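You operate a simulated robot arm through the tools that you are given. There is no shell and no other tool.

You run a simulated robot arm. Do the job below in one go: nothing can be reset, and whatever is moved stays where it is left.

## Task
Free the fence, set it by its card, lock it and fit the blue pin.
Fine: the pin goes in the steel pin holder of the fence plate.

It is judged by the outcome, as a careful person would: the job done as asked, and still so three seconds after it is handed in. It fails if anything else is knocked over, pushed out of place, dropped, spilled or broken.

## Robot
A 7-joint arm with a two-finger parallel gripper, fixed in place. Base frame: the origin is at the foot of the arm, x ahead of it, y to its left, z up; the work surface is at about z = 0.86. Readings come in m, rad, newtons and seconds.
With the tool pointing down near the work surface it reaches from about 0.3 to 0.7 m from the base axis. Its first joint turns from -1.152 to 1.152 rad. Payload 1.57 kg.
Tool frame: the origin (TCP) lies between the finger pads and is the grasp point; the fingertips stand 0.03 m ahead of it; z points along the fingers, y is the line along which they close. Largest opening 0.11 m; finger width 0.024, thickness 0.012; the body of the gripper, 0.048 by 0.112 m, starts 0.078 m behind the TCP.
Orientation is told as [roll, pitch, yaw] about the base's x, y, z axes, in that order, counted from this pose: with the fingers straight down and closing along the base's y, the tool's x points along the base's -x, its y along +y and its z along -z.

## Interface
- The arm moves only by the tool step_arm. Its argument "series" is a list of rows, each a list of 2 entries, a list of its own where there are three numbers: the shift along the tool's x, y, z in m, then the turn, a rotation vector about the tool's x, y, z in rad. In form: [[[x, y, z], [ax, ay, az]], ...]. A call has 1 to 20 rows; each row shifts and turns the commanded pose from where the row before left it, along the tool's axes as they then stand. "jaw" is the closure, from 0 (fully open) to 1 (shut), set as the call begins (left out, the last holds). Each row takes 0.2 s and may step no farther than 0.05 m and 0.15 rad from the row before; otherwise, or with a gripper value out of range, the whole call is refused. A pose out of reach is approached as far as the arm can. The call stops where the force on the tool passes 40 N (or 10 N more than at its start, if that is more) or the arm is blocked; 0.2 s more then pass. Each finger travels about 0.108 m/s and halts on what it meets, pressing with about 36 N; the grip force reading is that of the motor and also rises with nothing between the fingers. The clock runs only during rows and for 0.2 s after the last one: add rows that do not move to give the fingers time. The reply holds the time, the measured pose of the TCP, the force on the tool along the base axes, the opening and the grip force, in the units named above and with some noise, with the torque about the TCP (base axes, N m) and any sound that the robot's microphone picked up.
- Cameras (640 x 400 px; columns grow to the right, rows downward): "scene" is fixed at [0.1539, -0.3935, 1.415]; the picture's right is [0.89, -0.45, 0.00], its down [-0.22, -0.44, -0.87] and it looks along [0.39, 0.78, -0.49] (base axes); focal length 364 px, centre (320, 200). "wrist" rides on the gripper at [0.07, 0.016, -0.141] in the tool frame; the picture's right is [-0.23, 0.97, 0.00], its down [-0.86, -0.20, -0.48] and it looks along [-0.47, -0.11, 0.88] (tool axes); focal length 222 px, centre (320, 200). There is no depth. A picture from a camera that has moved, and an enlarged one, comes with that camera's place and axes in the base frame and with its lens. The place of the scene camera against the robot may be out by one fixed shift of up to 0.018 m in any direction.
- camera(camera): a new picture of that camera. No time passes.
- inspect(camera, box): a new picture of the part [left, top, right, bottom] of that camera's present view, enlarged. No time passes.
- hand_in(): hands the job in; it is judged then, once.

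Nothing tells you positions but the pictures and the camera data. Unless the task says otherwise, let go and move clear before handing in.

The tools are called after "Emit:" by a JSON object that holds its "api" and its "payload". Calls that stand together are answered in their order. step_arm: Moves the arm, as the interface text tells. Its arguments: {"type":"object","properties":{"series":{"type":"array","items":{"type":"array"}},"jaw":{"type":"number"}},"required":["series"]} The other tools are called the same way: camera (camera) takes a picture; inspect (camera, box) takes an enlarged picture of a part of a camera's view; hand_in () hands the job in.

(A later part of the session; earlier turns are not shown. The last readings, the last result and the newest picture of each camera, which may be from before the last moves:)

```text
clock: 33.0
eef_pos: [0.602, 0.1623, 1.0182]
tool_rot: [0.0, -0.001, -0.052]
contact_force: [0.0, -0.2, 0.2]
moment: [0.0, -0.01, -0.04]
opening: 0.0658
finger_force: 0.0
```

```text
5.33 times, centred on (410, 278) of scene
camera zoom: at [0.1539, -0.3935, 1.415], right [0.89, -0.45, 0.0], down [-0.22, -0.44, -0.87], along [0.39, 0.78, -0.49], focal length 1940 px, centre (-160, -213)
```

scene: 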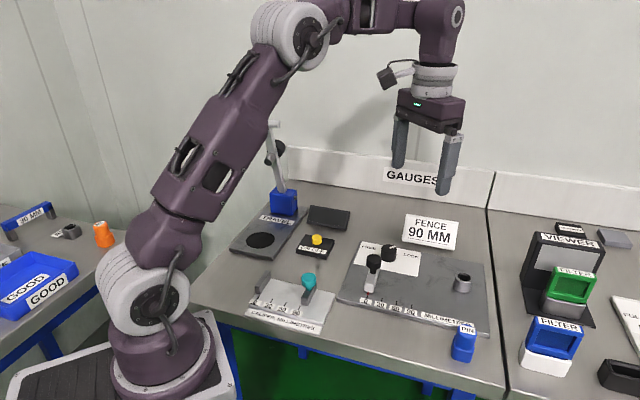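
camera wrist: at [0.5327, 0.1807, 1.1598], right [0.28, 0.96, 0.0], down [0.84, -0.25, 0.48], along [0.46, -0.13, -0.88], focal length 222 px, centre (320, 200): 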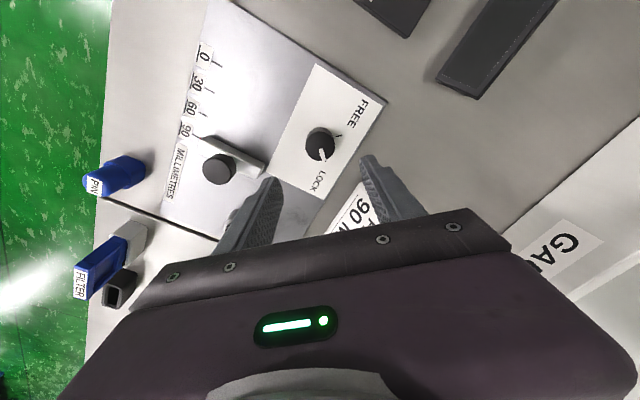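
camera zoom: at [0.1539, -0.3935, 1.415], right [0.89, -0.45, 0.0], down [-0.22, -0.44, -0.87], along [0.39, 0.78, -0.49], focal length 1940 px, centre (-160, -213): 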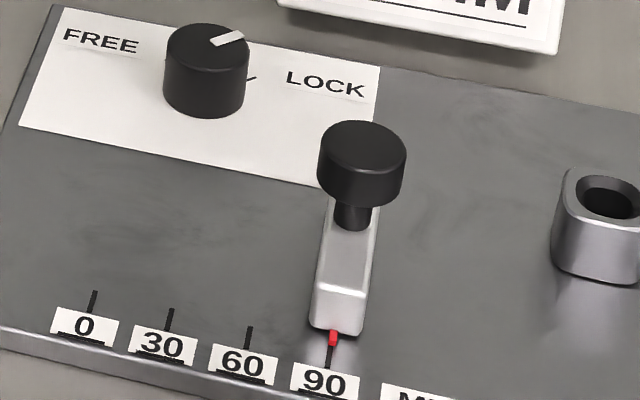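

The knob points to LOCK and the fence still reads 90. I'll compare the knob with its initial picture at the same zoom and look at the pin and holder closely.

Emit:
{"api": "inspect", "payload": {"camera": "scene", "box": [340, 235, 420, 320]}}

Emit:
{"api": "inspect", "payload": {"camera": "scene", "box": [376, 240, 408, 260]}}

Emit:
{"api": "inspect", "payload": {"camera": "scene", "box": [430, 310, 494, 370]}}

Emit:
{"api": "inspect", "payload": {"camera": "scene", "box": [440, 260, 490, 300]}}

```text
4.71 times, centred on (380, 278) of scene
camera zoom: at [0.1539, -0.3935, 1.415], right [0.89, -0.45, 0.0], down [-0.22, -0.44, -0.87], along [0.39, 0.78, -0.49], focal length 1711 px, centre (38, -165)
```

zoom: 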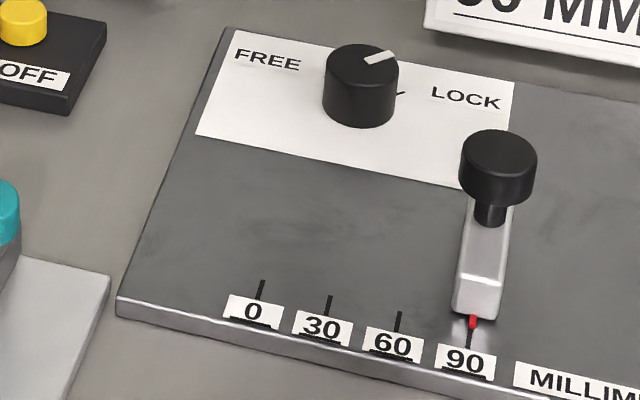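

```text
16.00 times, centred on (392, 250) of scene
camera zoom: at [0.1539, -0.3935, 1.415], right [0.89, -0.45, 0.0], down [-0.22, -0.44, -0.87], along [0.39, 0.78, -0.49], focal length 5819 px, centre (-832, -600)
```

zoom: 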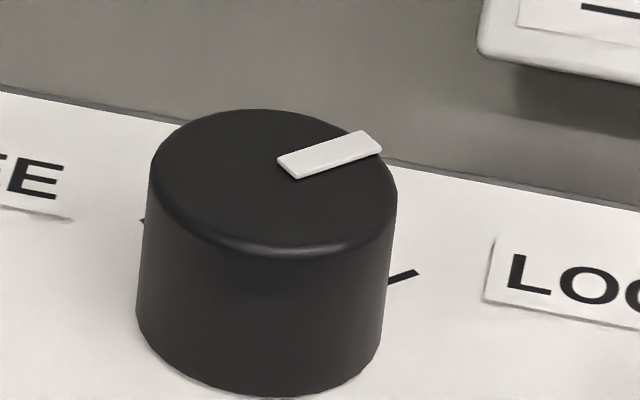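

```text
6.67 times, centred on (462, 340) of scene
camera zoom: at [0.1539, -0.3935, 1.415], right [0.89, -0.45, 0.0], down [-0.22, -0.44, -0.87], along [0.39, 0.78, -0.49], focal length 2424 px, centre (-627, -733)
```

zoom: 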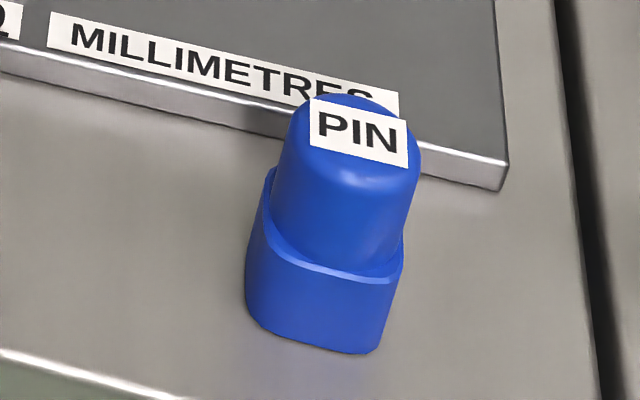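

```text
10.00 times, centred on (465, 280) of scene
camera zoom: at [0.1539, -0.3935, 1.415], right [0.89, -0.45, 0.0], down [-0.22, -0.44, -0.87], along [0.39, 0.78, -0.49], focal length 3637 px, centre (-1130, -600)
```

zoom: 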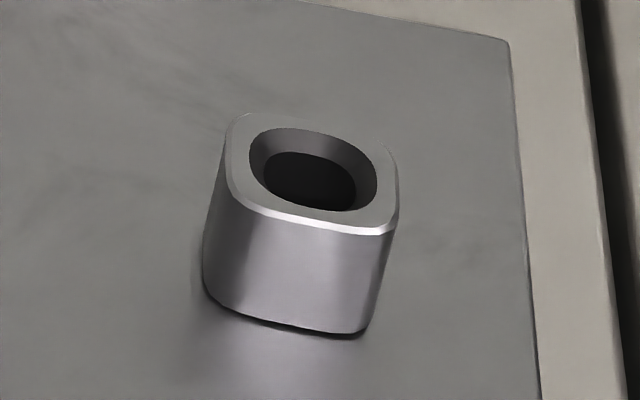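

The mark matches its initial LOCK position exactly. The holder has a chamfered hole, so I'll move above it for a close view of its shape before taking the pin.

Emit:
{"api": "step_arm", "payload": {"series": [[[0, 0, -0.02], [0, 0, -0.052]], [[-0.017, -0.038, -0.005], [0, 0, 0]], [[-0.017, -0.038, -0.005], [0, 0, 0]], [[-0.017, -0.038, 0], [0, 0, 0]], [[-0.017, -0.038, 0], [0, 0, 0]], [[0, 0, 0], [0, 0, 0]]], "jaw": 0.4}}

Emit:
{"api": "camera", "payload": {"camera": "wrist"}}

Emit:
{"api": "inspect", "payload": {"camera": "wrist", "box": [280, 110, 360, 160]}}

Emit:
{"api": "inspect", "payload": {"camera": "scene", "box": [350, 240, 470, 315]}}

```text
clock: 34.4
eef_pos: [0.6699, 0.0124, 1.0482]
tool_rot: [0.0, 0.001, -0.003]
contact_force: [0.1, -0.8, -0.6]
moment: [0.0, 0.01, 0.01]
opening: 0.0661
finger_force: 0.1
```

```text
taken
camera wrist: at [0.6002, 0.0269, 1.1888], right [0.23, 0.97, 0.0], down [0.85, -0.2, 0.48], along [0.47, -0.11, -0.88], focal length 222 px, centre (320, 200)
```

wrist: 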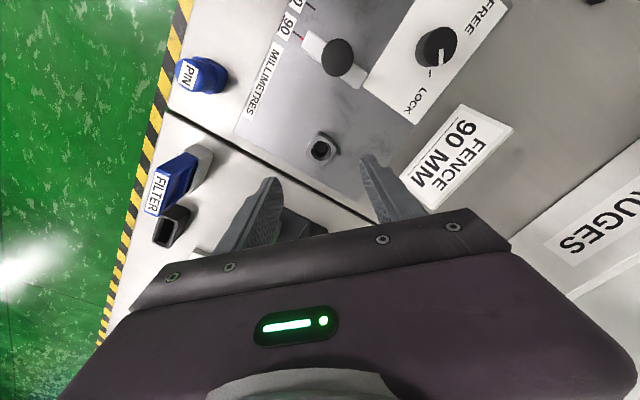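

```text
8.00 times, centred on (320, 135) of wrist
camera zoom: at [0.6002, 0.0269, 1.1888], right [0.23, 0.97, 0.0], down [0.85, -0.2, 0.48], along [0.47, -0.11, -0.88], focal length 1777 px, centre (320, 720)
```

zoom: 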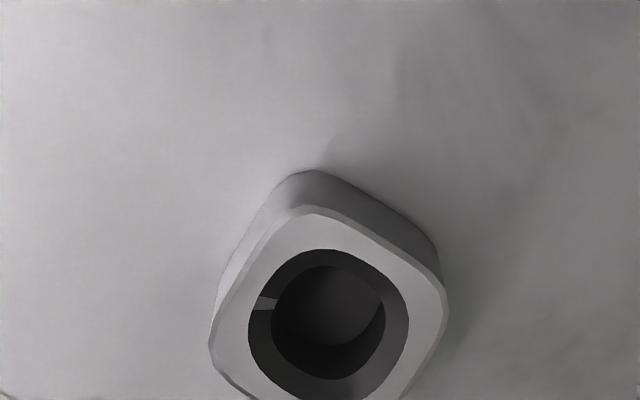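

```text
5.33 times, centred on (410, 278) of scene
camera zoom: at [0.1539, -0.3935, 1.415], right [0.89, -0.45, 0.0], down [-0.22, -0.44, -0.87], along [0.39, 0.78, -0.49], focal length 1940 px, centre (-160, -213)
```

zoom: 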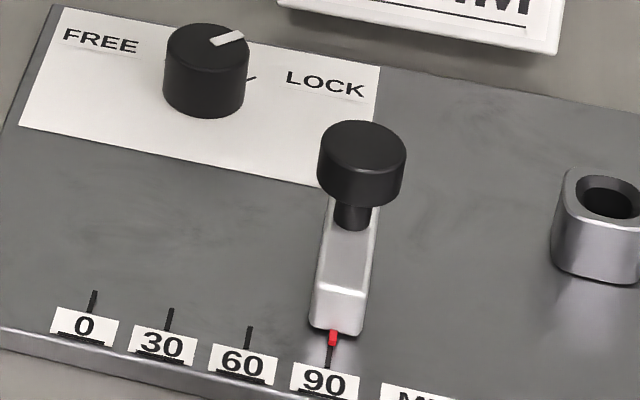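

Emit:
{"api": "inspect", "payload": {"camera": "wrist", "box": [302, 130, 342, 170]}}

Emit:
{"api": "inspect", "payload": {"camera": "wrist", "box": [165, 45, 245, 100]}}

Emit:
{"api": "inspect", "payload": {"camera": "wrist", "box": [130, 140, 230, 250]}}

```text
10.00 times, centred on (322, 150) of wrist
camera zoom: at [0.6002, 0.0269, 1.1888], right [0.23, 0.97, 0.0], down [0.85, -0.2, 0.48], along [0.47, -0.11, -0.88], focal length 2221 px, centre (300, 700)
```

zoom: 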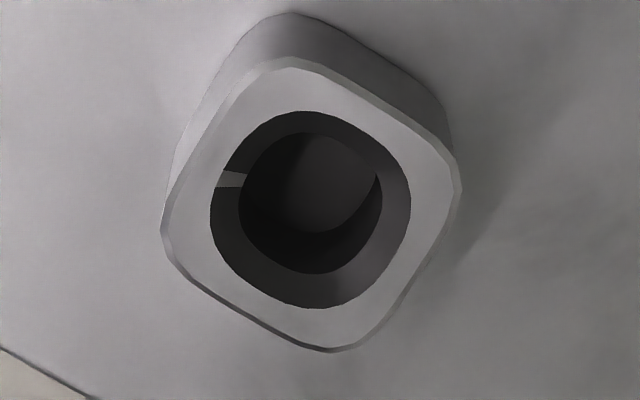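

```text
7.27 times, centred on (205, 72) of wrist
camera zoom: at [0.6002, 0.0269, 1.1888], right [0.23, 0.97, 0.0], down [0.85, -0.2, 0.48], along [0.47, -0.11, -0.88], focal length 1615 px, centre (1156, 1127)
```

zoom: 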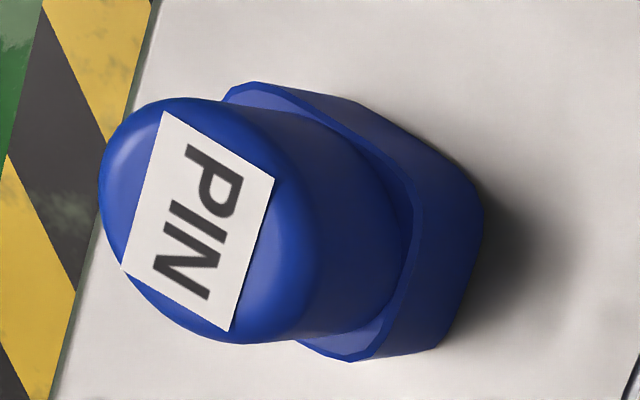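

```text
3.64 times, centred on (180, 195) of wrist
camera zoom: at [0.6002, 0.0269, 1.1888], right [0.23, 0.97, 0.0], down [0.85, -0.2, 0.48], along [0.47, -0.11, -0.88], focal length 808 px, centre (829, 218)
```

zoom: 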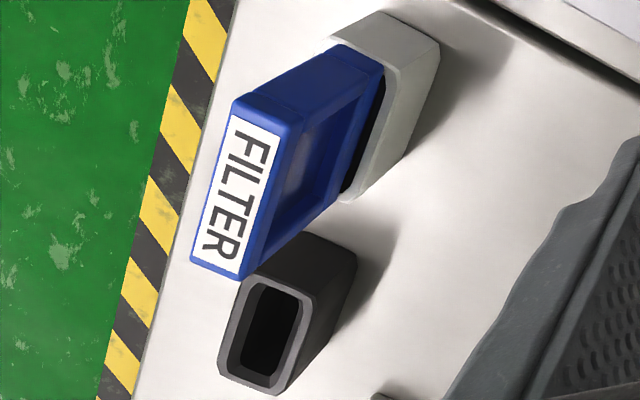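

The hole is round with a generous chamfer, about 19 mm inside, at roughly (0.683, 0.010). The pin's round head is wider than the hole and sits in a blue stand. Next I'll move above the pin.

Emit:
{"api": "step_arm", "payload": {"series": [[[0.0262, -0.0295, 0.002], [0, 0, 0]], [[0.0262, -0.0295, 0.005], [0, 0, 0]], [[0.0262, -0.0295, 0.005], [0, 0, 0]], [[0.0262, -0.0295, 0.005], [0, 0, 0]], [[0, 0, 0], [0, 0, 0]]], "jaw": 0.35}}

Emit:
{"api": "camera", "payload": {"camera": "wrist"}}

Emit:
{"api": "inspect", "payload": {"camera": "wrist", "box": [240, 90, 400, 190]}}

```text
clock: 35.6
eef_pos: [0.5625, -0.1061, 1.0291]
tool_rot: [0.0, 0.0, -0.004]
contact_force: [-0.1, 0.2, -0.2]
moment: [0.03, 0.01, 0.02]
opening: 0.0715
finger_force: 0.0
```

```text
taken
camera wrist: at [0.4922, -0.0907, 1.1704], right [0.23, 0.97, 0.0], down [0.85, -0.2, 0.48], along [0.47, -0.11, -0.88], focal length 222 px, centre (320, 200)
```

wrist: 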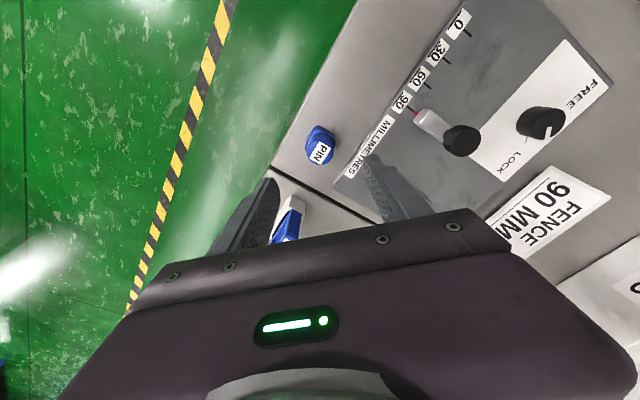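

```text
4.00 times, centred on (320, 140) of wrist
camera zoom: at [0.4922, -0.0907, 1.1704], right [0.23, 0.97, 0.0], down [0.85, -0.2, 0.48], along [0.47, -0.11, -0.88], focal length 888 px, centre (320, 440)
```

zoom: 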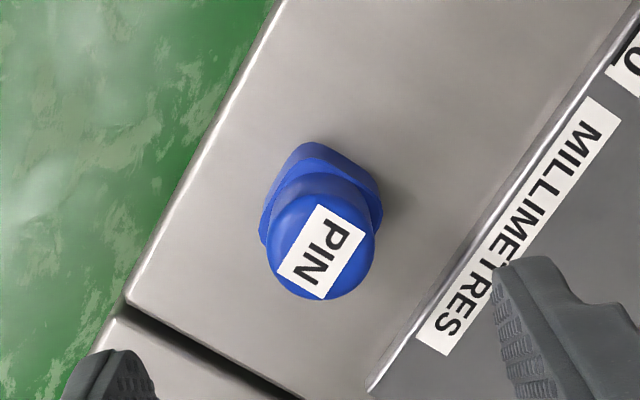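

The pin is directly below the tool to within 2 mm. I'll descend with the fingertips staying just above the stand's rim.

Emit:
{"api": "step_arm", "payload": {"series": [[[-0.0014, -0.0007, 0.04], [0, 0, 0]], [[0, 0, 0.03], [0, 0, 0]], [[0, 0, 0.02], [0, 0, 0]], [[0, 0, 0.01], [0, 0, 0]], [[0, 0, 0], [0, 0, 0]]], "jaw": 0.4}}

Emit:
{"api": "inspect", "payload": {"camera": "wrist", "box": [240, 110, 400, 210]}}

Emit:
{"api": "inspect", "payload": {"camera": "scene", "box": [410, 290, 510, 370]}}

```text
clock: 36.8
eef_pos: [0.5651, -0.1081, 0.9301]
tool_rot: [-0.002, 0.0, -0.001]
contact_force: [-0.9, 0.8, -0.3]
moment: [-0.04, -0.02, 0.0]
opening: 0.0659
finger_force: 0.0
```

```text
4.00 times, centred on (320, 160) of wrist
camera zoom: at [0.4952, -0.0928, 1.0713], right [0.23, 0.97, 0.0], down [0.85, -0.2, 0.48], along [0.47, -0.11, -0.88], focal length 888 px, centre (320, 360)
```

zoom: 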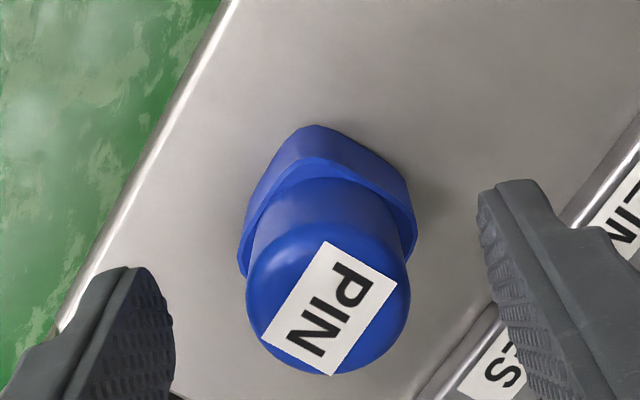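

```text
5.00 times, centred on (460, 330) of scene
camera zoom: at [0.1539, -0.3935, 1.415], right [0.89, -0.45, 0.0], down [-0.22, -0.44, -0.87], along [0.39, 0.78, -0.49], focal length 1818 px, centre (-380, -450)
```

zoom: 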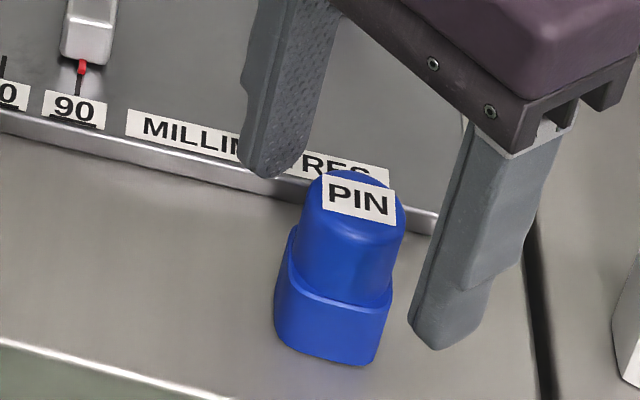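

The fingers straddle the head evenly. I'll lower by 4 mm more and close on the pin.

Emit:
{"api": "step_arm", "payload": {"series": [[[0.001, 0.001, 0.004], [0, 0, 0]], [[0, 0, 0], [0, 0, 0]]], "jaw": 0.4}}

Emit:
{"api": "step_arm", "payload": {"series": [[[0, 0, 0], [0, 0, 0]], [[0, 0, 0], [0, 0, 0]], [[0, 0, 0], [0, 0, 0]]], "jaw": 0.9}}

Emit:
{"api": "inspect", "payload": {"camera": "wrist", "box": [240, 110, 400, 210]}}

```text
clock: 37.4
eef_pos: [0.5632, -0.1076, 0.9265]
tool_rot: [0.0, 0.001, -0.004]
contact_force: [-0.2, 0.2, 0.5]
moment: [0.02, 0.0, 0.01]
opening: 0.066
finger_force: 0.2
```

```text
clock: 38.2
eef_pos: [0.5644, -0.1083, 0.9278]
tool_rot: [0.0, 0.0, -0.003]
contact_force: [0.6, -0.6, 1.2]
moment: [-0.01, 0.0, 0.01]
opening: 0.0301
finger_force: 36.3
```

```text
4.00 times, centred on (320, 160) of wrist
camera zoom: at [0.4941, -0.0921, 1.0677], right [0.23, 0.97, 0.0], down [0.85, -0.2, 0.48], along [0.47, -0.11, -0.88], focal length 888 px, centre (320, 360)
```

zoom: 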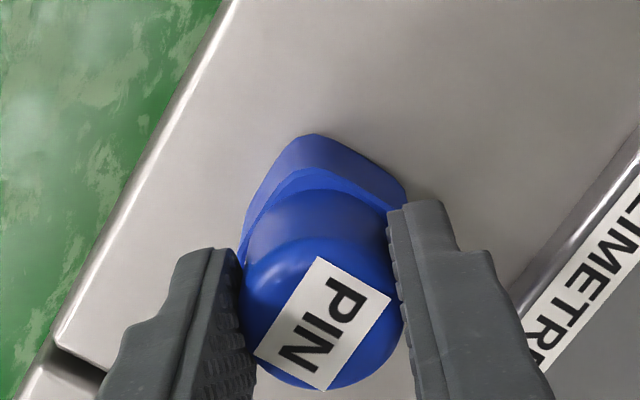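

The head is gripped (30 mm) with no side load. Lifting straight up slowly and checking whether the stand stays down.

Emit:
{"api": "step_arm", "payload": {"series": [[[0, 0, -0.008], [0, 0, 0]], [[0, 0, -0.008], [0, 0, 0]], [[0, 0, 0], [0, 0, 0]]]}}

Emit:
{"api": "inspect", "payload": {"camera": "scene", "box": [410, 290, 510, 370]}}

Emit:
{"api": "inspect", "payload": {"camera": "wrist", "box": [240, 110, 400, 210]}}

```text
clock: 39.0
eef_pos: [0.5648, -0.1057, 0.9436]
tool_rot: [-0.001, 0.0, -0.003]
contact_force: [-0.1, -1.1, -0.3]
moment: [0.02, 0.0, 0.02]
opening: 0.0299
finger_force: 36.2
```

```text
5.00 times, centred on (460, 330) of scene
camera zoom: at [0.1539, -0.3935, 1.415], right [0.89, -0.45, 0.0], down [-0.22, -0.44, -0.87], along [0.39, 0.78, -0.49], focal length 1818 px, centre (-380, -450)
```

zoom: 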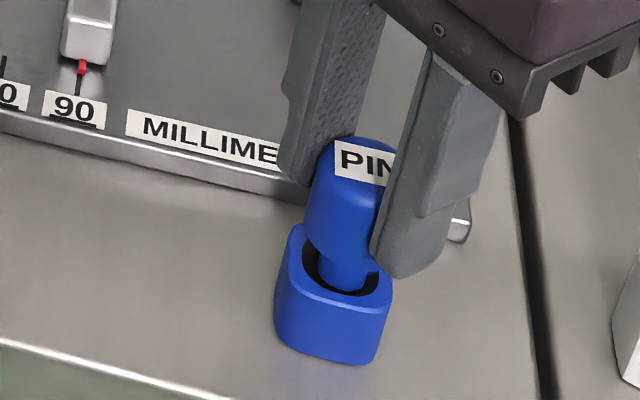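

```text
4.00 times, centred on (320, 160) of wrist
camera zoom: at [0.495, -0.0916, 1.0838], right [0.23, 0.97, 0.0], down [0.85, -0.2, 0.48], along [0.47, -0.11, -0.88], focal length 888 px, centre (320, 360)
```

zoom: 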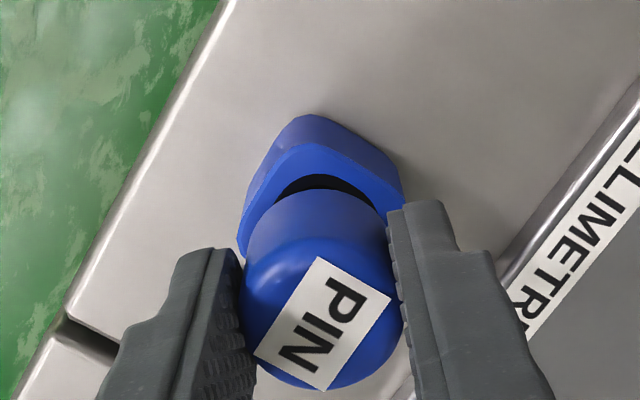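

The pin is coming out with its narrower shank and the stand stays put. Lifting clear.

Emit:
{"api": "step_arm", "payload": {"series": [[[0, 0, -0.01], [0, 0, 0]], [[0, 0, -0.015], [0, 0, 0]], [[0, 0, -0.02], [0, 0, 0]], [[0, 0, -0.02], [0, 0, 0]], [[0, 0, 0], [0, 0, 0]]]}}

Emit:
{"api": "inspect", "payload": {"camera": "scene", "box": [410, 270, 510, 370]}}

Emit:
{"api": "camera", "payload": {"camera": "wrist"}}

```text
clock: 40.2
eef_pos: [0.5651, -0.105, 1.0083]
tool_rot: [0.001, -0.002, -0.003]
contact_force: [0.3, -0.1, 0.4]
moment: [0.0, 0.0, -0.01]
opening: 0.0298
finger_force: 36.4
```

```text
4.00 times, centred on (460, 320) of scene
camera zoom: at [0.1539, -0.3935, 1.415], right [0.89, -0.45, 0.0], down [-0.22, -0.44, -0.87], along [0.39, 0.78, -0.49], focal length 1455 px, centre (-240, -280)
```

zoom: 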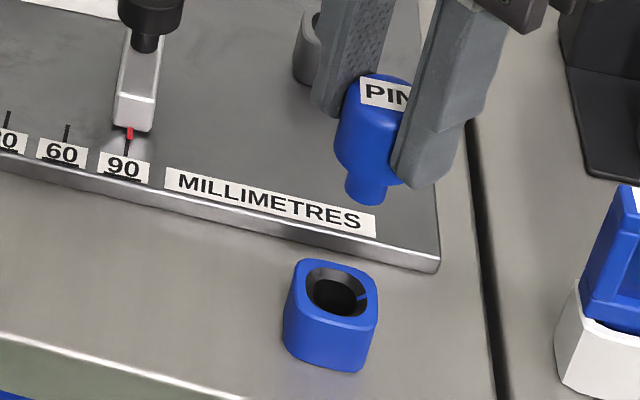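

```text
taken
camera wrist: at [0.494, -0.0911, 1.1489], right [0.23, 0.97, 0.0], down [0.85, -0.2, 0.48], along [0.47, -0.11, -0.88], focal length 222 px, centre (320, 200)
```

wrist: 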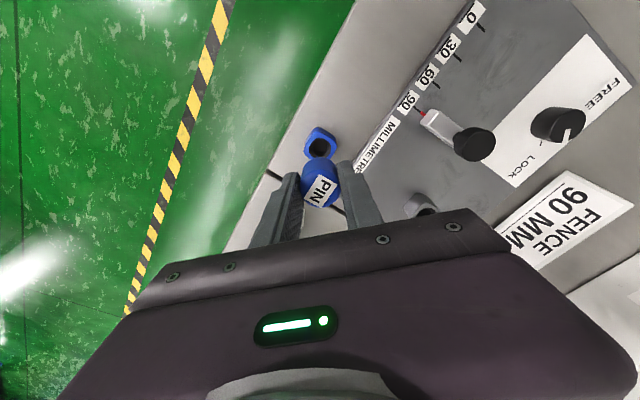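

The pin is out. I'll look closely at the shank and at the slit in the stand's hole to see whether the fit is keyed.

Emit:
{"api": "inspect", "payload": {"camera": "scene", "box": [485, 284, 525, 324]}}

Emit:
{"api": "inspect", "payload": {"camera": "scene", "box": [475, 284, 525, 324]}}

Emit:
{"api": "inspect", "payload": {"camera": "scene", "box": [445, 330, 485, 365]}}

Emit:
{"api": "inspect", "payload": {"camera": "wrist", "box": [295, 120, 345, 165]}}

```text
10.00 times, centred on (505, 304) of scene
camera zoom: at [0.1539, -0.3935, 1.415], right [0.89, -0.45, 0.0], down [-0.22, -0.44, -0.87], along [0.39, 0.78, -0.49], focal length 3637 px, centre (-1530, -840)
```

zoom: 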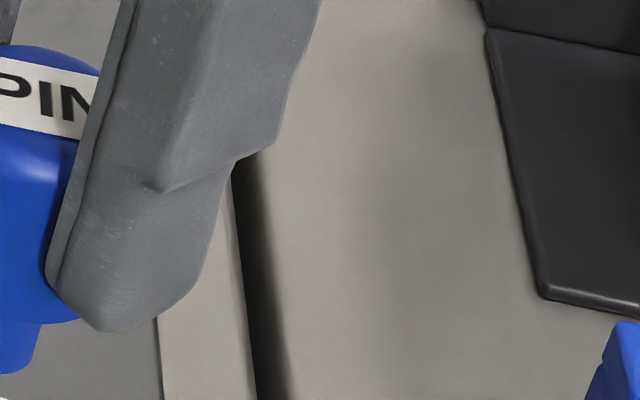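

```text
10.00 times, centred on (500, 304) of scene
camera zoom: at [0.1539, -0.3935, 1.415], right [0.89, -0.45, 0.0], down [-0.22, -0.44, -0.87], along [0.39, 0.78, -0.49], focal length 3637 px, centre (-1480, -840)
```

zoom: 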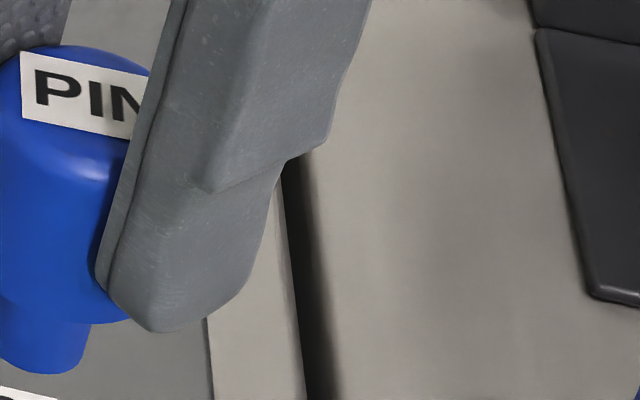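

```text
11.43 times, centred on (465, 348) of scene
camera zoom: at [0.1539, -0.3935, 1.415], right [0.89, -0.45, 0.0], down [-0.22, -0.44, -0.87], along [0.39, 0.78, -0.49], focal length 4156 px, centre (-1337, -1486)
```

zoom: 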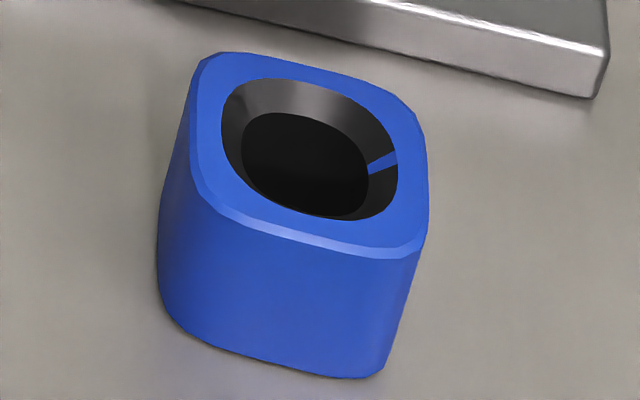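

```text
8.89 times, centred on (320, 142) of wrist
camera zoom: at [0.494, -0.0911, 1.1489], right [0.23, 0.97, 0.0], down [0.85, -0.2, 0.48], along [0.47, -0.11, -0.88], focal length 1974 px, centre (320, 711)
```

zoom: 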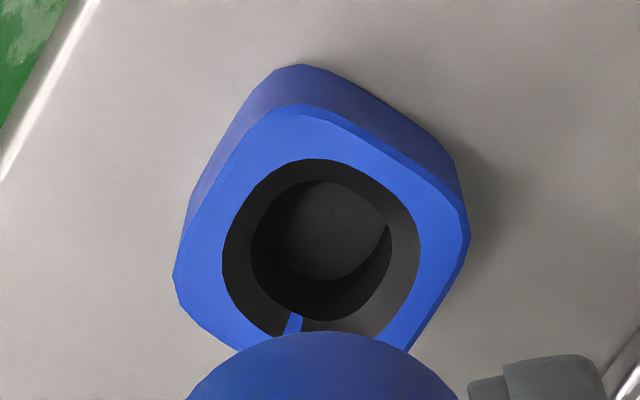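

Emit:
{"api": "inspect", "payload": {"camera": "scene", "box": [456, 300, 488, 325]}}

Emit:
{"api": "inspect", "payload": {"camera": "scene", "box": [440, 260, 490, 300]}}

```text
16.00 times, centred on (472, 312) of scene
camera zoom: at [0.1539, -0.3935, 1.415], right [0.89, -0.45, 0.0], down [-0.22, -0.44, -0.87], along [0.39, 0.78, -0.49], focal length 5819 px, centre (-2112, -1600)
```

zoom: 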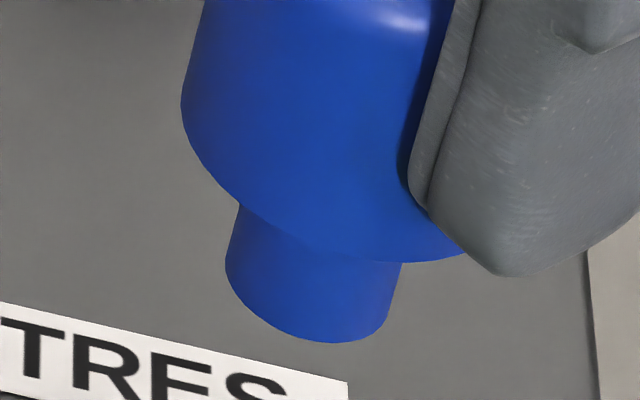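

```text
10.00 times, centred on (465, 280) of scene
camera zoom: at [0.1539, -0.3935, 1.415], right [0.89, -0.45, 0.0], down [-0.22, -0.44, -0.87], along [0.39, 0.78, -0.49], focal length 3637 px, centre (-1130, -600)
```

zoom: 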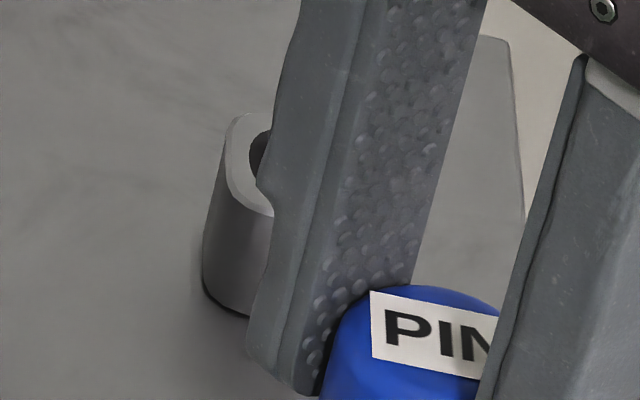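

The shank is a plain round cylinder, so there is no key to match. I'll carry the pin above the steel holder.

Emit:
{"api": "step_arm", "payload": {"series": [[[-0.0295, 0.0288, -0.003], [0, 0, 0]], [[-0.0295, 0.0288, -0.003], [0, 0, 0]], [[-0.0295, 0.0288, -0.003], [0, 0, 0]], [[-0.0295, 0.0288, -0.003], [0, 0, 0]], [[0, 0, 0], [0, 0, 0]], [[0, 0, 0], [0, 0, 0]]]}}

Emit:
{"api": "camera", "payload": {"camera": "wrist"}}

Emit:
{"api": "inspect", "payload": {"camera": "wrist", "box": [280, 120, 360, 205]}}

Emit:
{"api": "inspect", "payload": {"camera": "scene", "box": [420, 220, 520, 310]}}

```text
clock: 41.6
eef_pos: [0.677, 0.0071, 1.0186]
tool_rot: [-0.006, 0.011, 0.019]
contact_force: [0.5, -1.2, 0.4]
moment: [0.01, -0.01, 0.01]
opening: 0.03
finger_force: 36.5
out of reach, approached as far as the arm can: row 4
```

```text
taken
camera wrist: at [0.6084, 0.0204, 1.1587], right [0.21, 0.98, -0.01], down [0.86, -0.18, 0.47], along [0.46, -0.1, -0.88], focal length 222 px, centre (320, 200)
```

wrist: 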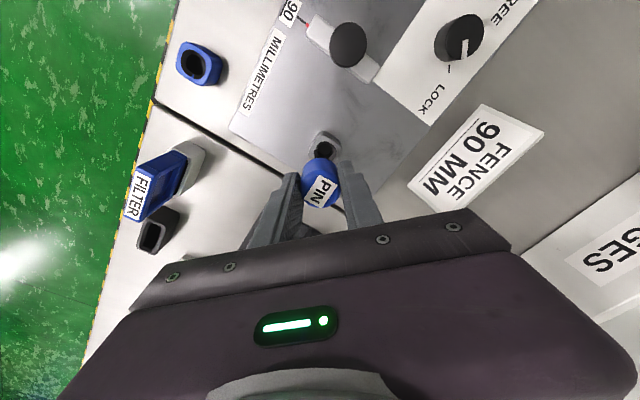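

```text
4.71 times, centred on (320, 162) of wrist
camera zoom: at [0.6084, 0.0204, 1.1587], right [0.21, 0.98, -0.01], down [0.86, -0.18, 0.47], along [0.46, -0.1, -0.88], focal length 1045 px, centre (320, 376)
```

zoom: 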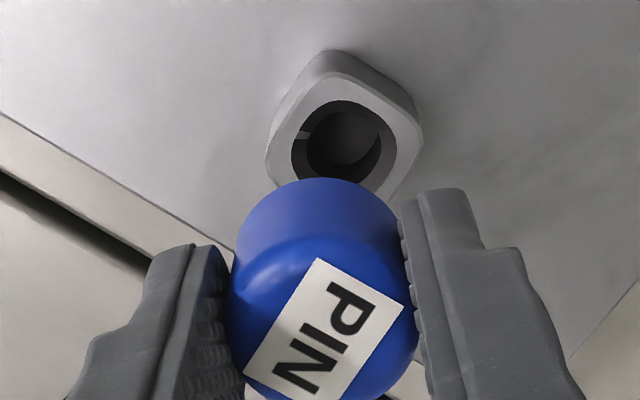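

```text
4.44 times, centred on (470, 265) of scene
camera zoom: at [0.1539, -0.3935, 1.415], right [0.89, -0.45, 0.0], down [-0.22, -0.44, -0.87], along [0.39, 0.78, -0.49], focal length 1616 px, centre (-347, -89)
```

zoom: 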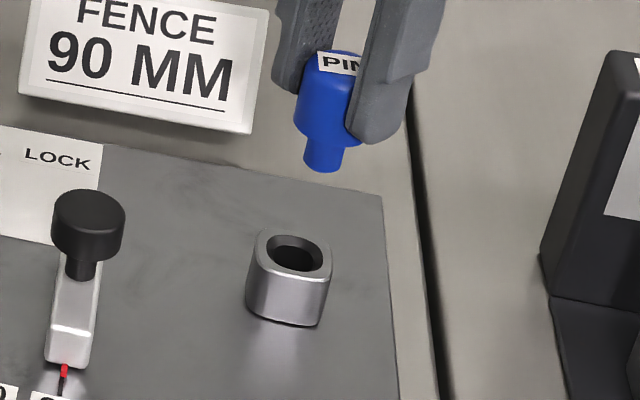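

The pin is just short of the hole: at this height the arm is at the edge of its reach. I'll pull back a little, go lower where the reach is longer, and then move out over the hole.

Emit:
{"api": "step_arm", "payload": {"series": [[[0.025, 0, 0], [0, 0, 0]], [[0, 0, 0.025], [0, 0, 0]], [[0, 0, 0.015], [0, 0, 0]], [[0, 0, 0], [0, 0, 0]]]}}

Emit:
{"api": "inspect", "payload": {"camera": "wrist", "box": [280, 120, 360, 205]}}

Emit:
{"api": "inspect", "payload": {"camera": "scene", "box": [420, 220, 520, 310]}}

```text
clock: 42.6
eef_pos: [0.6584, 0.0079, 0.9811]
tool_rot: [0.001, 0.002, -0.002]
contact_force: [-0.3, 0.0, -0.4]
moment: [0.01, 0.02, -0.02]
opening: 0.0298
finger_force: 36.1
```

```text
4.71 times, centred on (320, 162) of wrist
camera zoom: at [0.5878, 0.0216, 1.1204], right [0.23, 0.97, 0.0], down [0.85, -0.2, 0.48], along [0.47, -0.11, -0.88], focal length 1045 px, centre (320, 376)
```

zoom: 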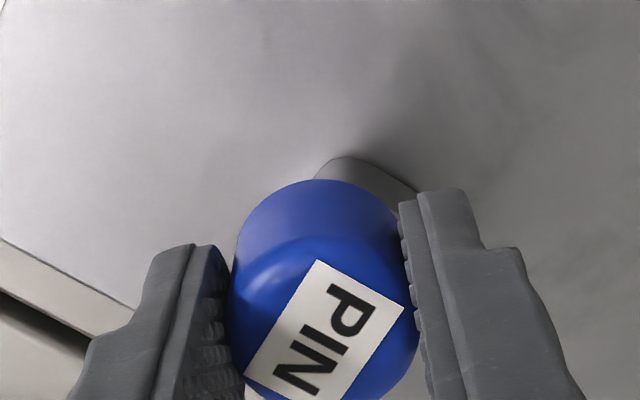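

```text
4.44 times, centred on (470, 265) of scene
camera zoom: at [0.1539, -0.3935, 1.415], right [0.89, -0.45, 0.0], down [-0.22, -0.44, -0.87], along [0.39, 0.78, -0.49], focal length 1616 px, centre (-347, -89)
```

zoom: 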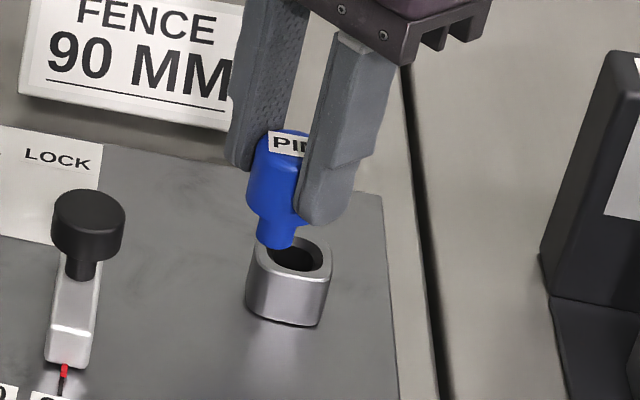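

The wrist is upright again and the shank is about 12 mm above the rim. Moving out over the hole at this height.

Emit:
{"api": "step_arm", "payload": {"series": [[[-0.012, 0.0013, 0], [0, 0, 0]], [[-0.0123, 0.0013, 0], [0, 0, 0]], [[0, 0, 0], [0, 0, 0]], [[0, 0, 0], [0, 0, 0]]]}}

Emit:
{"api": "inspect", "payload": {"camera": "wrist", "box": [280, 120, 360, 205]}}

Emit:
{"api": "inspect", "payload": {"camera": "scene", "box": [430, 230, 510, 300]}}

```text
clock: 43.6
eef_pos: [0.6822, 0.0085, 0.9795]
tool_rot: [0.0, 0.001, -0.002]
contact_force: [-1.2, -0.2, -1.0]
moment: [0.01, -0.01, -0.04]
opening: 0.0301
finger_force: 36.0
```

```text
4.71 times, centred on (320, 162) of wrist
camera zoom: at [0.6121, 0.0241, 1.12], right [0.23, 0.97, 0.0], down [0.85, -0.2, 0.48], along [0.47, -0.11, -0.88], focal length 1045 px, centre (320, 376)
```

zoom: 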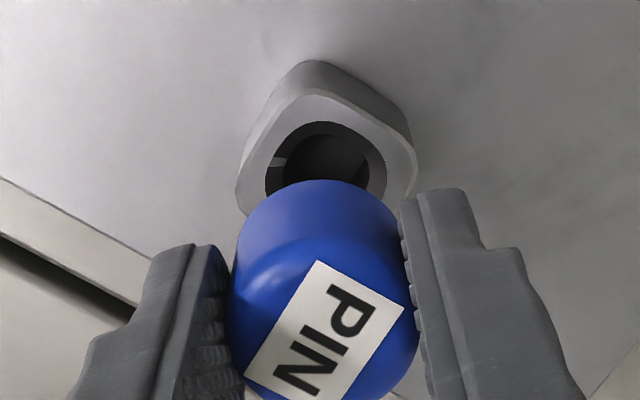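

```text
5.71 times, centred on (470, 265) of scene
camera zoom: at [0.1539, -0.3935, 1.415], right [0.89, -0.45, 0.0], down [-0.22, -0.44, -0.87], along [0.39, 0.78, -0.49], focal length 2078 px, centre (-537, -171)
```

zoom: 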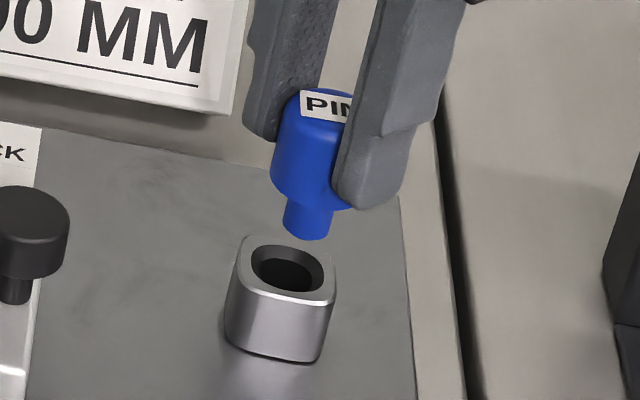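

The arm reaches this pose. I'll zoom in closely to verify the pin is upright and lined up with the hole before lowering.

Emit:
{"api": "inspect", "payload": {"camera": "scene", "box": [448, 238, 488, 263]}}

Emit:
{"api": "inspect", "payload": {"camera": "scene", "box": [446, 258, 486, 298]}}

Emit:
{"api": "inspect", "payload": {"camera": "wrist", "box": [290, 125, 350, 200]}}

```text
16.00 times, centred on (468, 250) of scene
camera zoom: at [0.1539, -0.3935, 1.415], right [0.89, -0.45, 0.0], down [-0.22, -0.44, -0.87], along [0.39, 0.78, -0.49], focal length 5819 px, centre (-2048, -608)
```

zoom: 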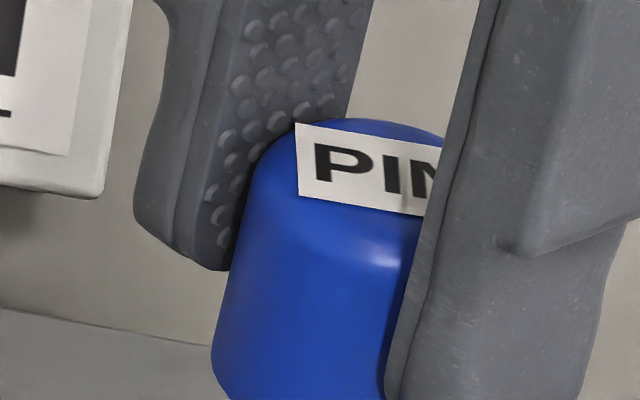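

```text
10.00 times, centred on (466, 278) of scene
camera zoom: at [0.1539, -0.3935, 1.415], right [0.89, -0.45, 0.0], down [-0.22, -0.44, -0.87], along [0.39, 0.78, -0.49], focal length 3637 px, centre (-1140, -580)
```

zoom: 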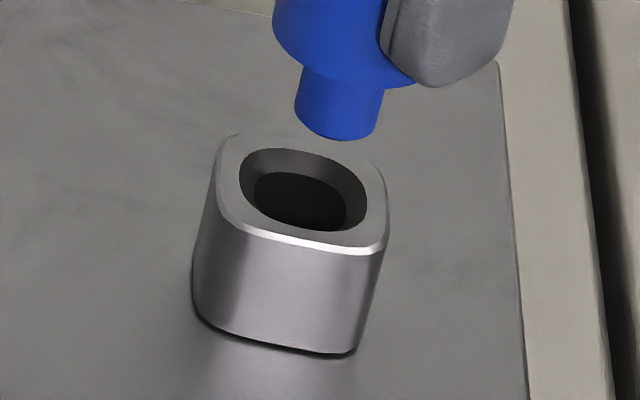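

```text
5.33 times, centred on (320, 162) of wrist
camera zoom: at [0.6121, 0.0241, 1.12], right [0.23, 0.97, 0.0], down [0.85, -0.2, 0.48], along [0.47, -0.11, -0.88], focal length 1185 px, centre (320, 400)
```

zoom: 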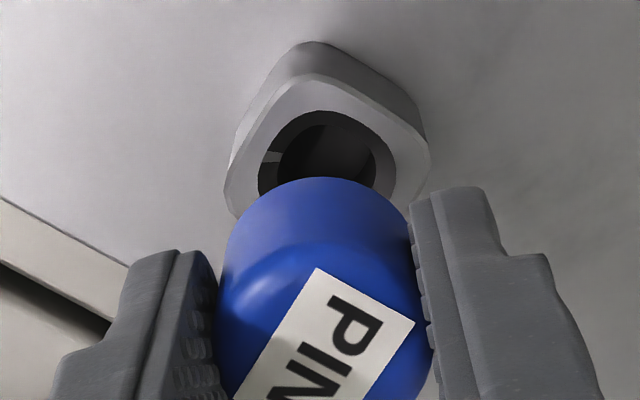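

The wrist view says nearly aligned, but the scene view shows the pin about 2–3 mm to the right of the hole. I'll shift by about 2.5 mm, lower part way, and re-check.

Emit:
{"api": "step_arm", "payload": {"series": [[[0.0022, 0.0011, 0], [0, 0, 0]], [[0, 0, 0.005], [0, 0, 0]], [[0, 0, 0.005], [0, 0, 0]], [[0, 0, 0], [0, 0, 0]]]}}

Emit:
{"api": "inspect", "payload": {"camera": "scene", "box": [446, 258, 486, 298]}}

Emit:
{"api": "inspect", "payload": {"camera": "wrist", "box": [280, 130, 360, 215]}}

```text
clock: 44.6
eef_pos: [0.6798, 0.0119, 0.9688]
tool_rot: [0.001, -0.001, -0.003]
contact_force: [0.4, -0.2, 0.1]
moment: [0.01, 0.01, 0.01]
opening: 0.0299
finger_force: 35.6
```

```text
10.00 times, centred on (466, 278) of scene
camera zoom: at [0.1539, -0.3935, 1.415], right [0.89, -0.45, 0.0], down [-0.22, -0.44, -0.87], along [0.39, 0.78, -0.49], focal length 3637 px, centre (-1140, -580)
```

zoom: 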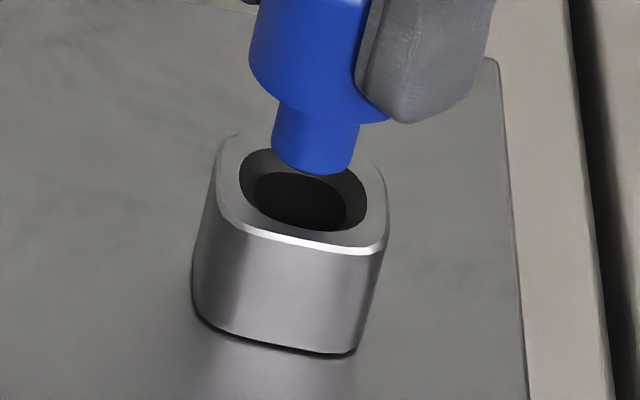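

```text
4.71 times, centred on (320, 172) of wrist
camera zoom: at [0.6098, 0.026, 1.1103], right [0.23, 0.97, 0.0], down [0.85, -0.2, 0.48], along [0.47, -0.11, -0.88], focal length 1045 px, centre (320, 329)
```

zoom: 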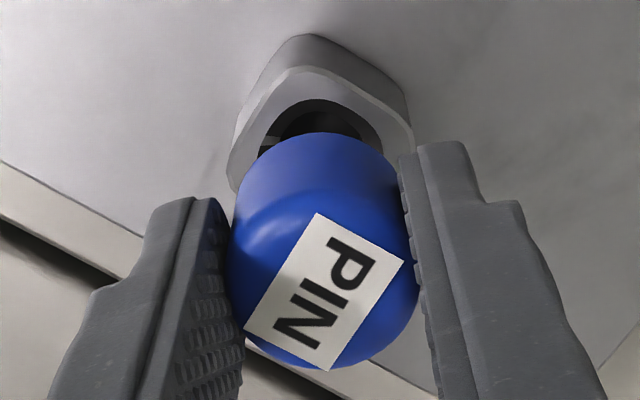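

Both views now agree within about 1 mm. Lowering the pin gently into the hole.

Emit:
{"api": "step_arm", "payload": {"series": [[[0, 0, 0.004], [0, 0, 0]], [[0, 0, 0.004], [0, 0, 0]], [[0, 0, 0.004], [0, 0, 0]], [[0, 0, 0], [0, 0, 0]]]}}

Emit:
{"api": "inspect", "payload": {"camera": "scene", "box": [446, 258, 486, 298]}}

```text
clock: 45.6
eef_pos: [0.6796, 0.0116, 0.9584]
tool_rot: [0.0, 0.0, -0.001]
contact_force: [-0.3, -0.2, 0.4]
moment: [0.03, -0.01, -0.03]
opening: 0.0302
finger_force: 36.1
```

```text
10.00 times, centred on (466, 278) of scene
camera zoom: at [0.1539, -0.3935, 1.415], right [0.89, -0.45, 0.0], down [-0.22, -0.44, -0.87], along [0.39, 0.78, -0.49], focal length 3637 px, centre (-1140, -580)
```

zoom: 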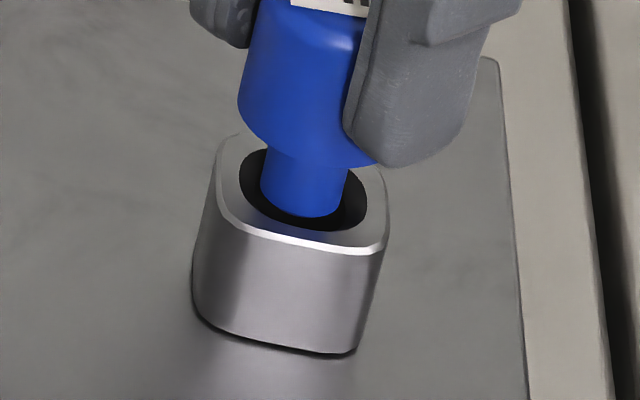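

The shank is entering the chamfer, well centred, with no contact force. Continuing down.

Emit:
{"api": "step_arm", "payload": {"series": [[[0, 0, 0.003], [0, 0, 0]], [[0, 0, 0.003], [0, 0, 0]], [[0, 0, 0], [0, 0, 0]]]}}

Emit:
{"api": "inspect", "payload": {"camera": "scene", "box": [446, 258, 486, 298]}}

```text
clock: 46.4
eef_pos: [0.6795, 0.0113, 0.9516]
tool_rot: [0.001, 0.001, -0.004]
contact_force: [-0.1, -0.2, -0.8]
moment: [-0.01, 0.01, 0.02]
opening: 0.0299
finger_force: 36.1
```

```text
10.00 times, centred on (466, 278) of scene
camera zoom: at [0.1539, -0.3935, 1.415], right [0.89, -0.45, 0.0], down [-0.22, -0.44, -0.87], along [0.39, 0.78, -0.49], focal length 3637 px, centre (-1140, -580)
```

zoom: 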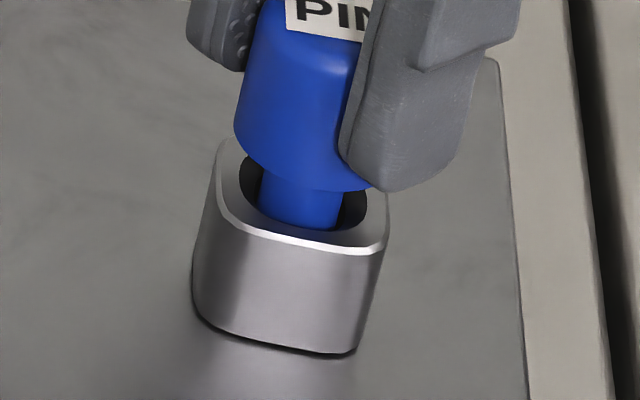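

Emit:
{"api": "step_arm", "payload": {"series": [[[0, 0, 0.003], [0, 0, 0]], [[0, 0, 0.003], [0, 0, 0]], [[0, 0, 0], [0, 0, 0]]]}}

Emit:
{"api": "inspect", "payload": {"camera": "scene", "box": [446, 258, 486, 298]}}

```text
clock: 47.2
eef_pos: [0.6798, 0.0121, 0.9471]
tool_rot: [0.0, -0.001, -0.004]
contact_force: [-0.4, 0.7, 0.3]
moment: [-0.01, -0.02, 0.0]
opening: 0.03
finger_force: 36.1
```

```text
10.00 times, centred on (466, 278) of scene
camera zoom: at [0.1539, -0.3935, 1.415], right [0.89, -0.45, 0.0], down [-0.22, -0.44, -0.87], along [0.39, 0.78, -0.49], focal length 3637 px, centre (-1140, -580)
```

zoom: 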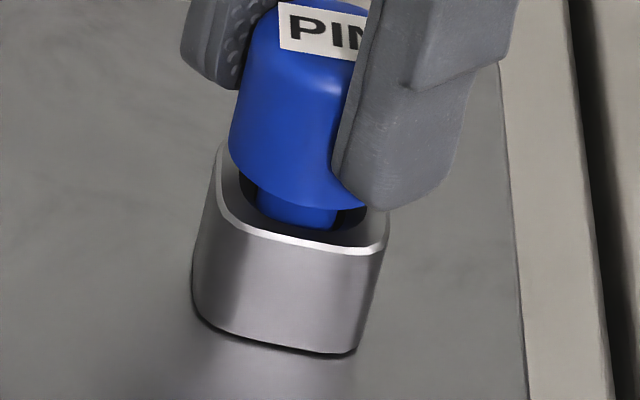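

Emit:
{"api": "step_arm", "payload": {"series": [[[0, 0, 0.002], [0, 0, 0]], [[0, 0, 0.002], [0, 0, 0]], [[0, 0, 0], [0, 0, 0]]]}}

Emit:
{"api": "inspect", "payload": {"camera": "scene", "box": [446, 258, 486, 298]}}

```text
clock: 48.0
eef_pos: [0.6805, 0.0125, 0.9424]
tool_rot: [0.0, 0.002, -0.002]
contact_force: [-0.2, -0.5, -0.2]
moment: [-0.01, -0.03, 0.01]
opening: 0.0301
finger_force: 35.7
```

```text
10.00 times, centred on (466, 278) of scene
camera zoom: at [0.1539, -0.3935, 1.415], right [0.89, -0.45, 0.0], down [-0.22, -0.44, -0.87], along [0.39, 0.78, -0.49], focal length 3637 px, centre (-1140, -580)
```

zoom: 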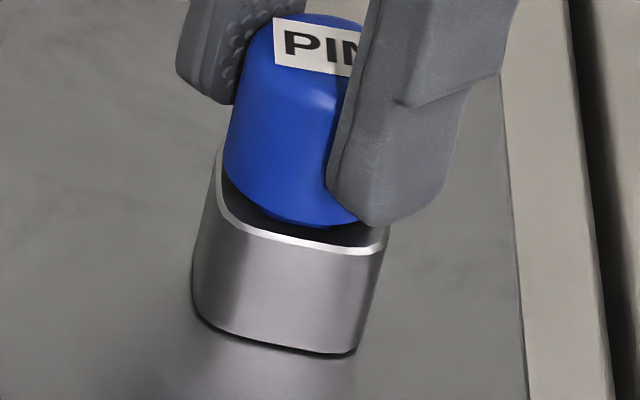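

Almost seated, still no contact force. A few more small steps until the head meets the rim.

Emit:
{"api": "step_arm", "payload": {"series": [[[0, 0, 0.0015], [0, 0, 0]], [[0, 0, 0.0015], [0, 0, 0]], [[0, 0, 0], [0, 0, 0]]]}}

Emit:
{"api": "inspect", "payload": {"camera": "scene", "box": [446, 258, 486, 298]}}

```text
clock: 48.8
eef_pos: [0.6804, 0.0132, 0.9392]
tool_rot: [-0.001, -0.002, -0.003]
contact_force: [0.2, -0.2, -0.2]
moment: [-0.02, 0.0, 0.0]
opening: 0.0299
finger_force: 35.9
```

```text
10.00 times, centred on (466, 278) of scene
camera zoom: at [0.1539, -0.3935, 1.415], right [0.89, -0.45, 0.0], down [-0.22, -0.44, -0.87], along [0.39, 0.78, -0.49], focal length 3637 px, centre (-1140, -580)
```

zoom: 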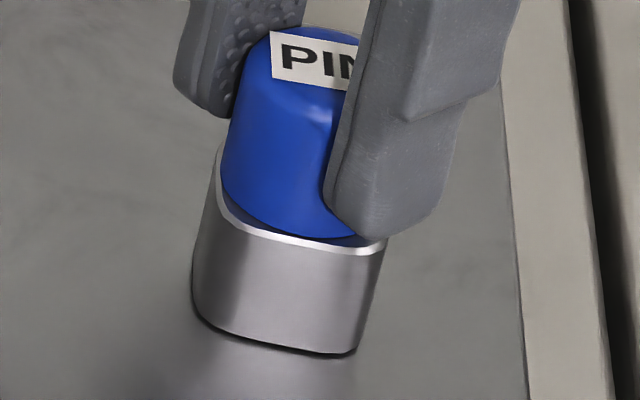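

Emit:
{"api": "step_arm", "payload": {"series": [[[0, 0, 0.001], [0, 0, 0]], [[0, 0, 0.001], [0, 0, 0]], [[0, 0, 0], [0, 0, 0]]]}}

Emit:
{"api": "inspect", "payload": {"camera": "scene", "box": [446, 258, 486, 298]}}

```text
clock: 49.6
eef_pos: [0.6803, 0.0115, 0.9396]
tool_rot: [0.0, -0.003, -0.004]
contact_force: [-7.2, 0.1, 25.1]
moment: [0.01, 0.22, -0.03]
opening: 0.0297
finger_force: 35.9
```

```text
10.00 times, centred on (466, 278) of scene
camera zoom: at [0.1532, -0.3935, 1.4151], right [0.89, -0.45, 0.0], down [-0.22, -0.44, -0.87], along [0.39, 0.78, -0.49], focal length 3637 px, centre (-1140, -580)
```

zoom: 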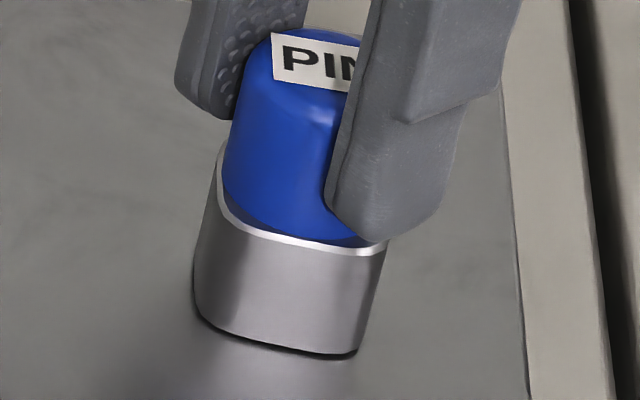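

The head is seated on the holder rim (25 N upward contact). I'll relieve the pressure, open the fingers, and rise straight up.

Emit:
{"api": "step_arm", "payload": {"series": [[[0, 0, -0.0015], [0, 0, 0]], [[0, 0, 0], [0, 0, 0]]]}}

Emit:
{"api": "step_arm", "payload": {"series": [[[0, 0, 0], [0, 0, 0]], [[0, 0, 0], [0, 0, 0]], [[0, 0, 0], [0, 0, 0]]], "jaw": 0.5}}

Emit:
{"api": "inspect", "payload": {"camera": "scene", "box": [446, 258, 486, 298]}}

Emit:
{"api": "inspect", "payload": {"camera": "wrist", "box": [260, 120, 380, 215]}}

```text
clock: 50.2
eef_pos: [0.6795, 0.0112, 0.938]
tool_rot: [0.0, -0.001, -0.003]
contact_force: [-2.2, -1.0, 11.8]
moment: [-0.06, -0.05, -0.02]
opening: 0.0297
finger_force: 35.5
```

```text
clock: 51.0
eef_pos: [0.6801, 0.012, 0.9382]
tool_rot: [0.001, 0.0, -0.004]
contact_force: [-0.4, 0.7, -0.1]
moment: [-0.01, -0.01, 0.02]
opening: 0.0549
finger_force: 0.1
```

```text
10.00 times, centred on (466, 278) of scene
camera zoom: at [0.1539, -0.3935, 1.415], right [0.89, -0.45, 0.0], down [-0.22, -0.44, -0.87], along [0.39, 0.78, -0.49], focal length 3637 px, centre (-1140, -580)
```

zoom: 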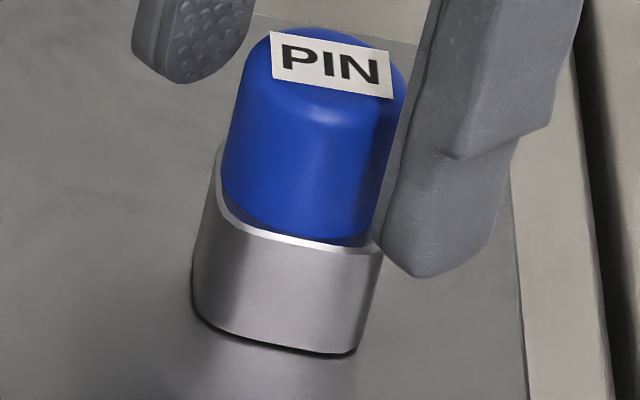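

```text
4.21 times, centred on (320, 168) of wrist
camera zoom: at [0.6103, 0.0266, 1.0795], right [0.23, 0.97, 0.0], down [0.85, -0.2, 0.48], along [0.47, -0.11, -0.88], focal length 935 px, centre (320, 337)
```

zoom: 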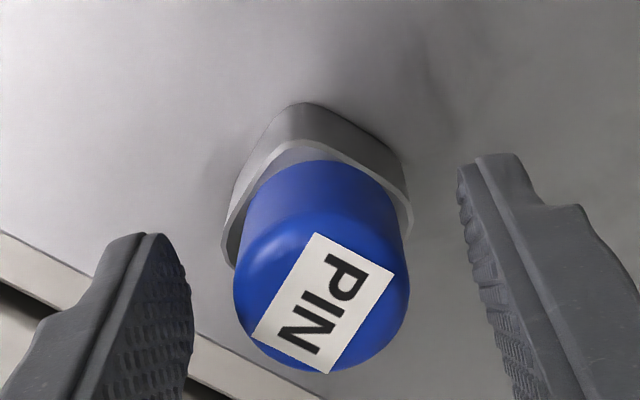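

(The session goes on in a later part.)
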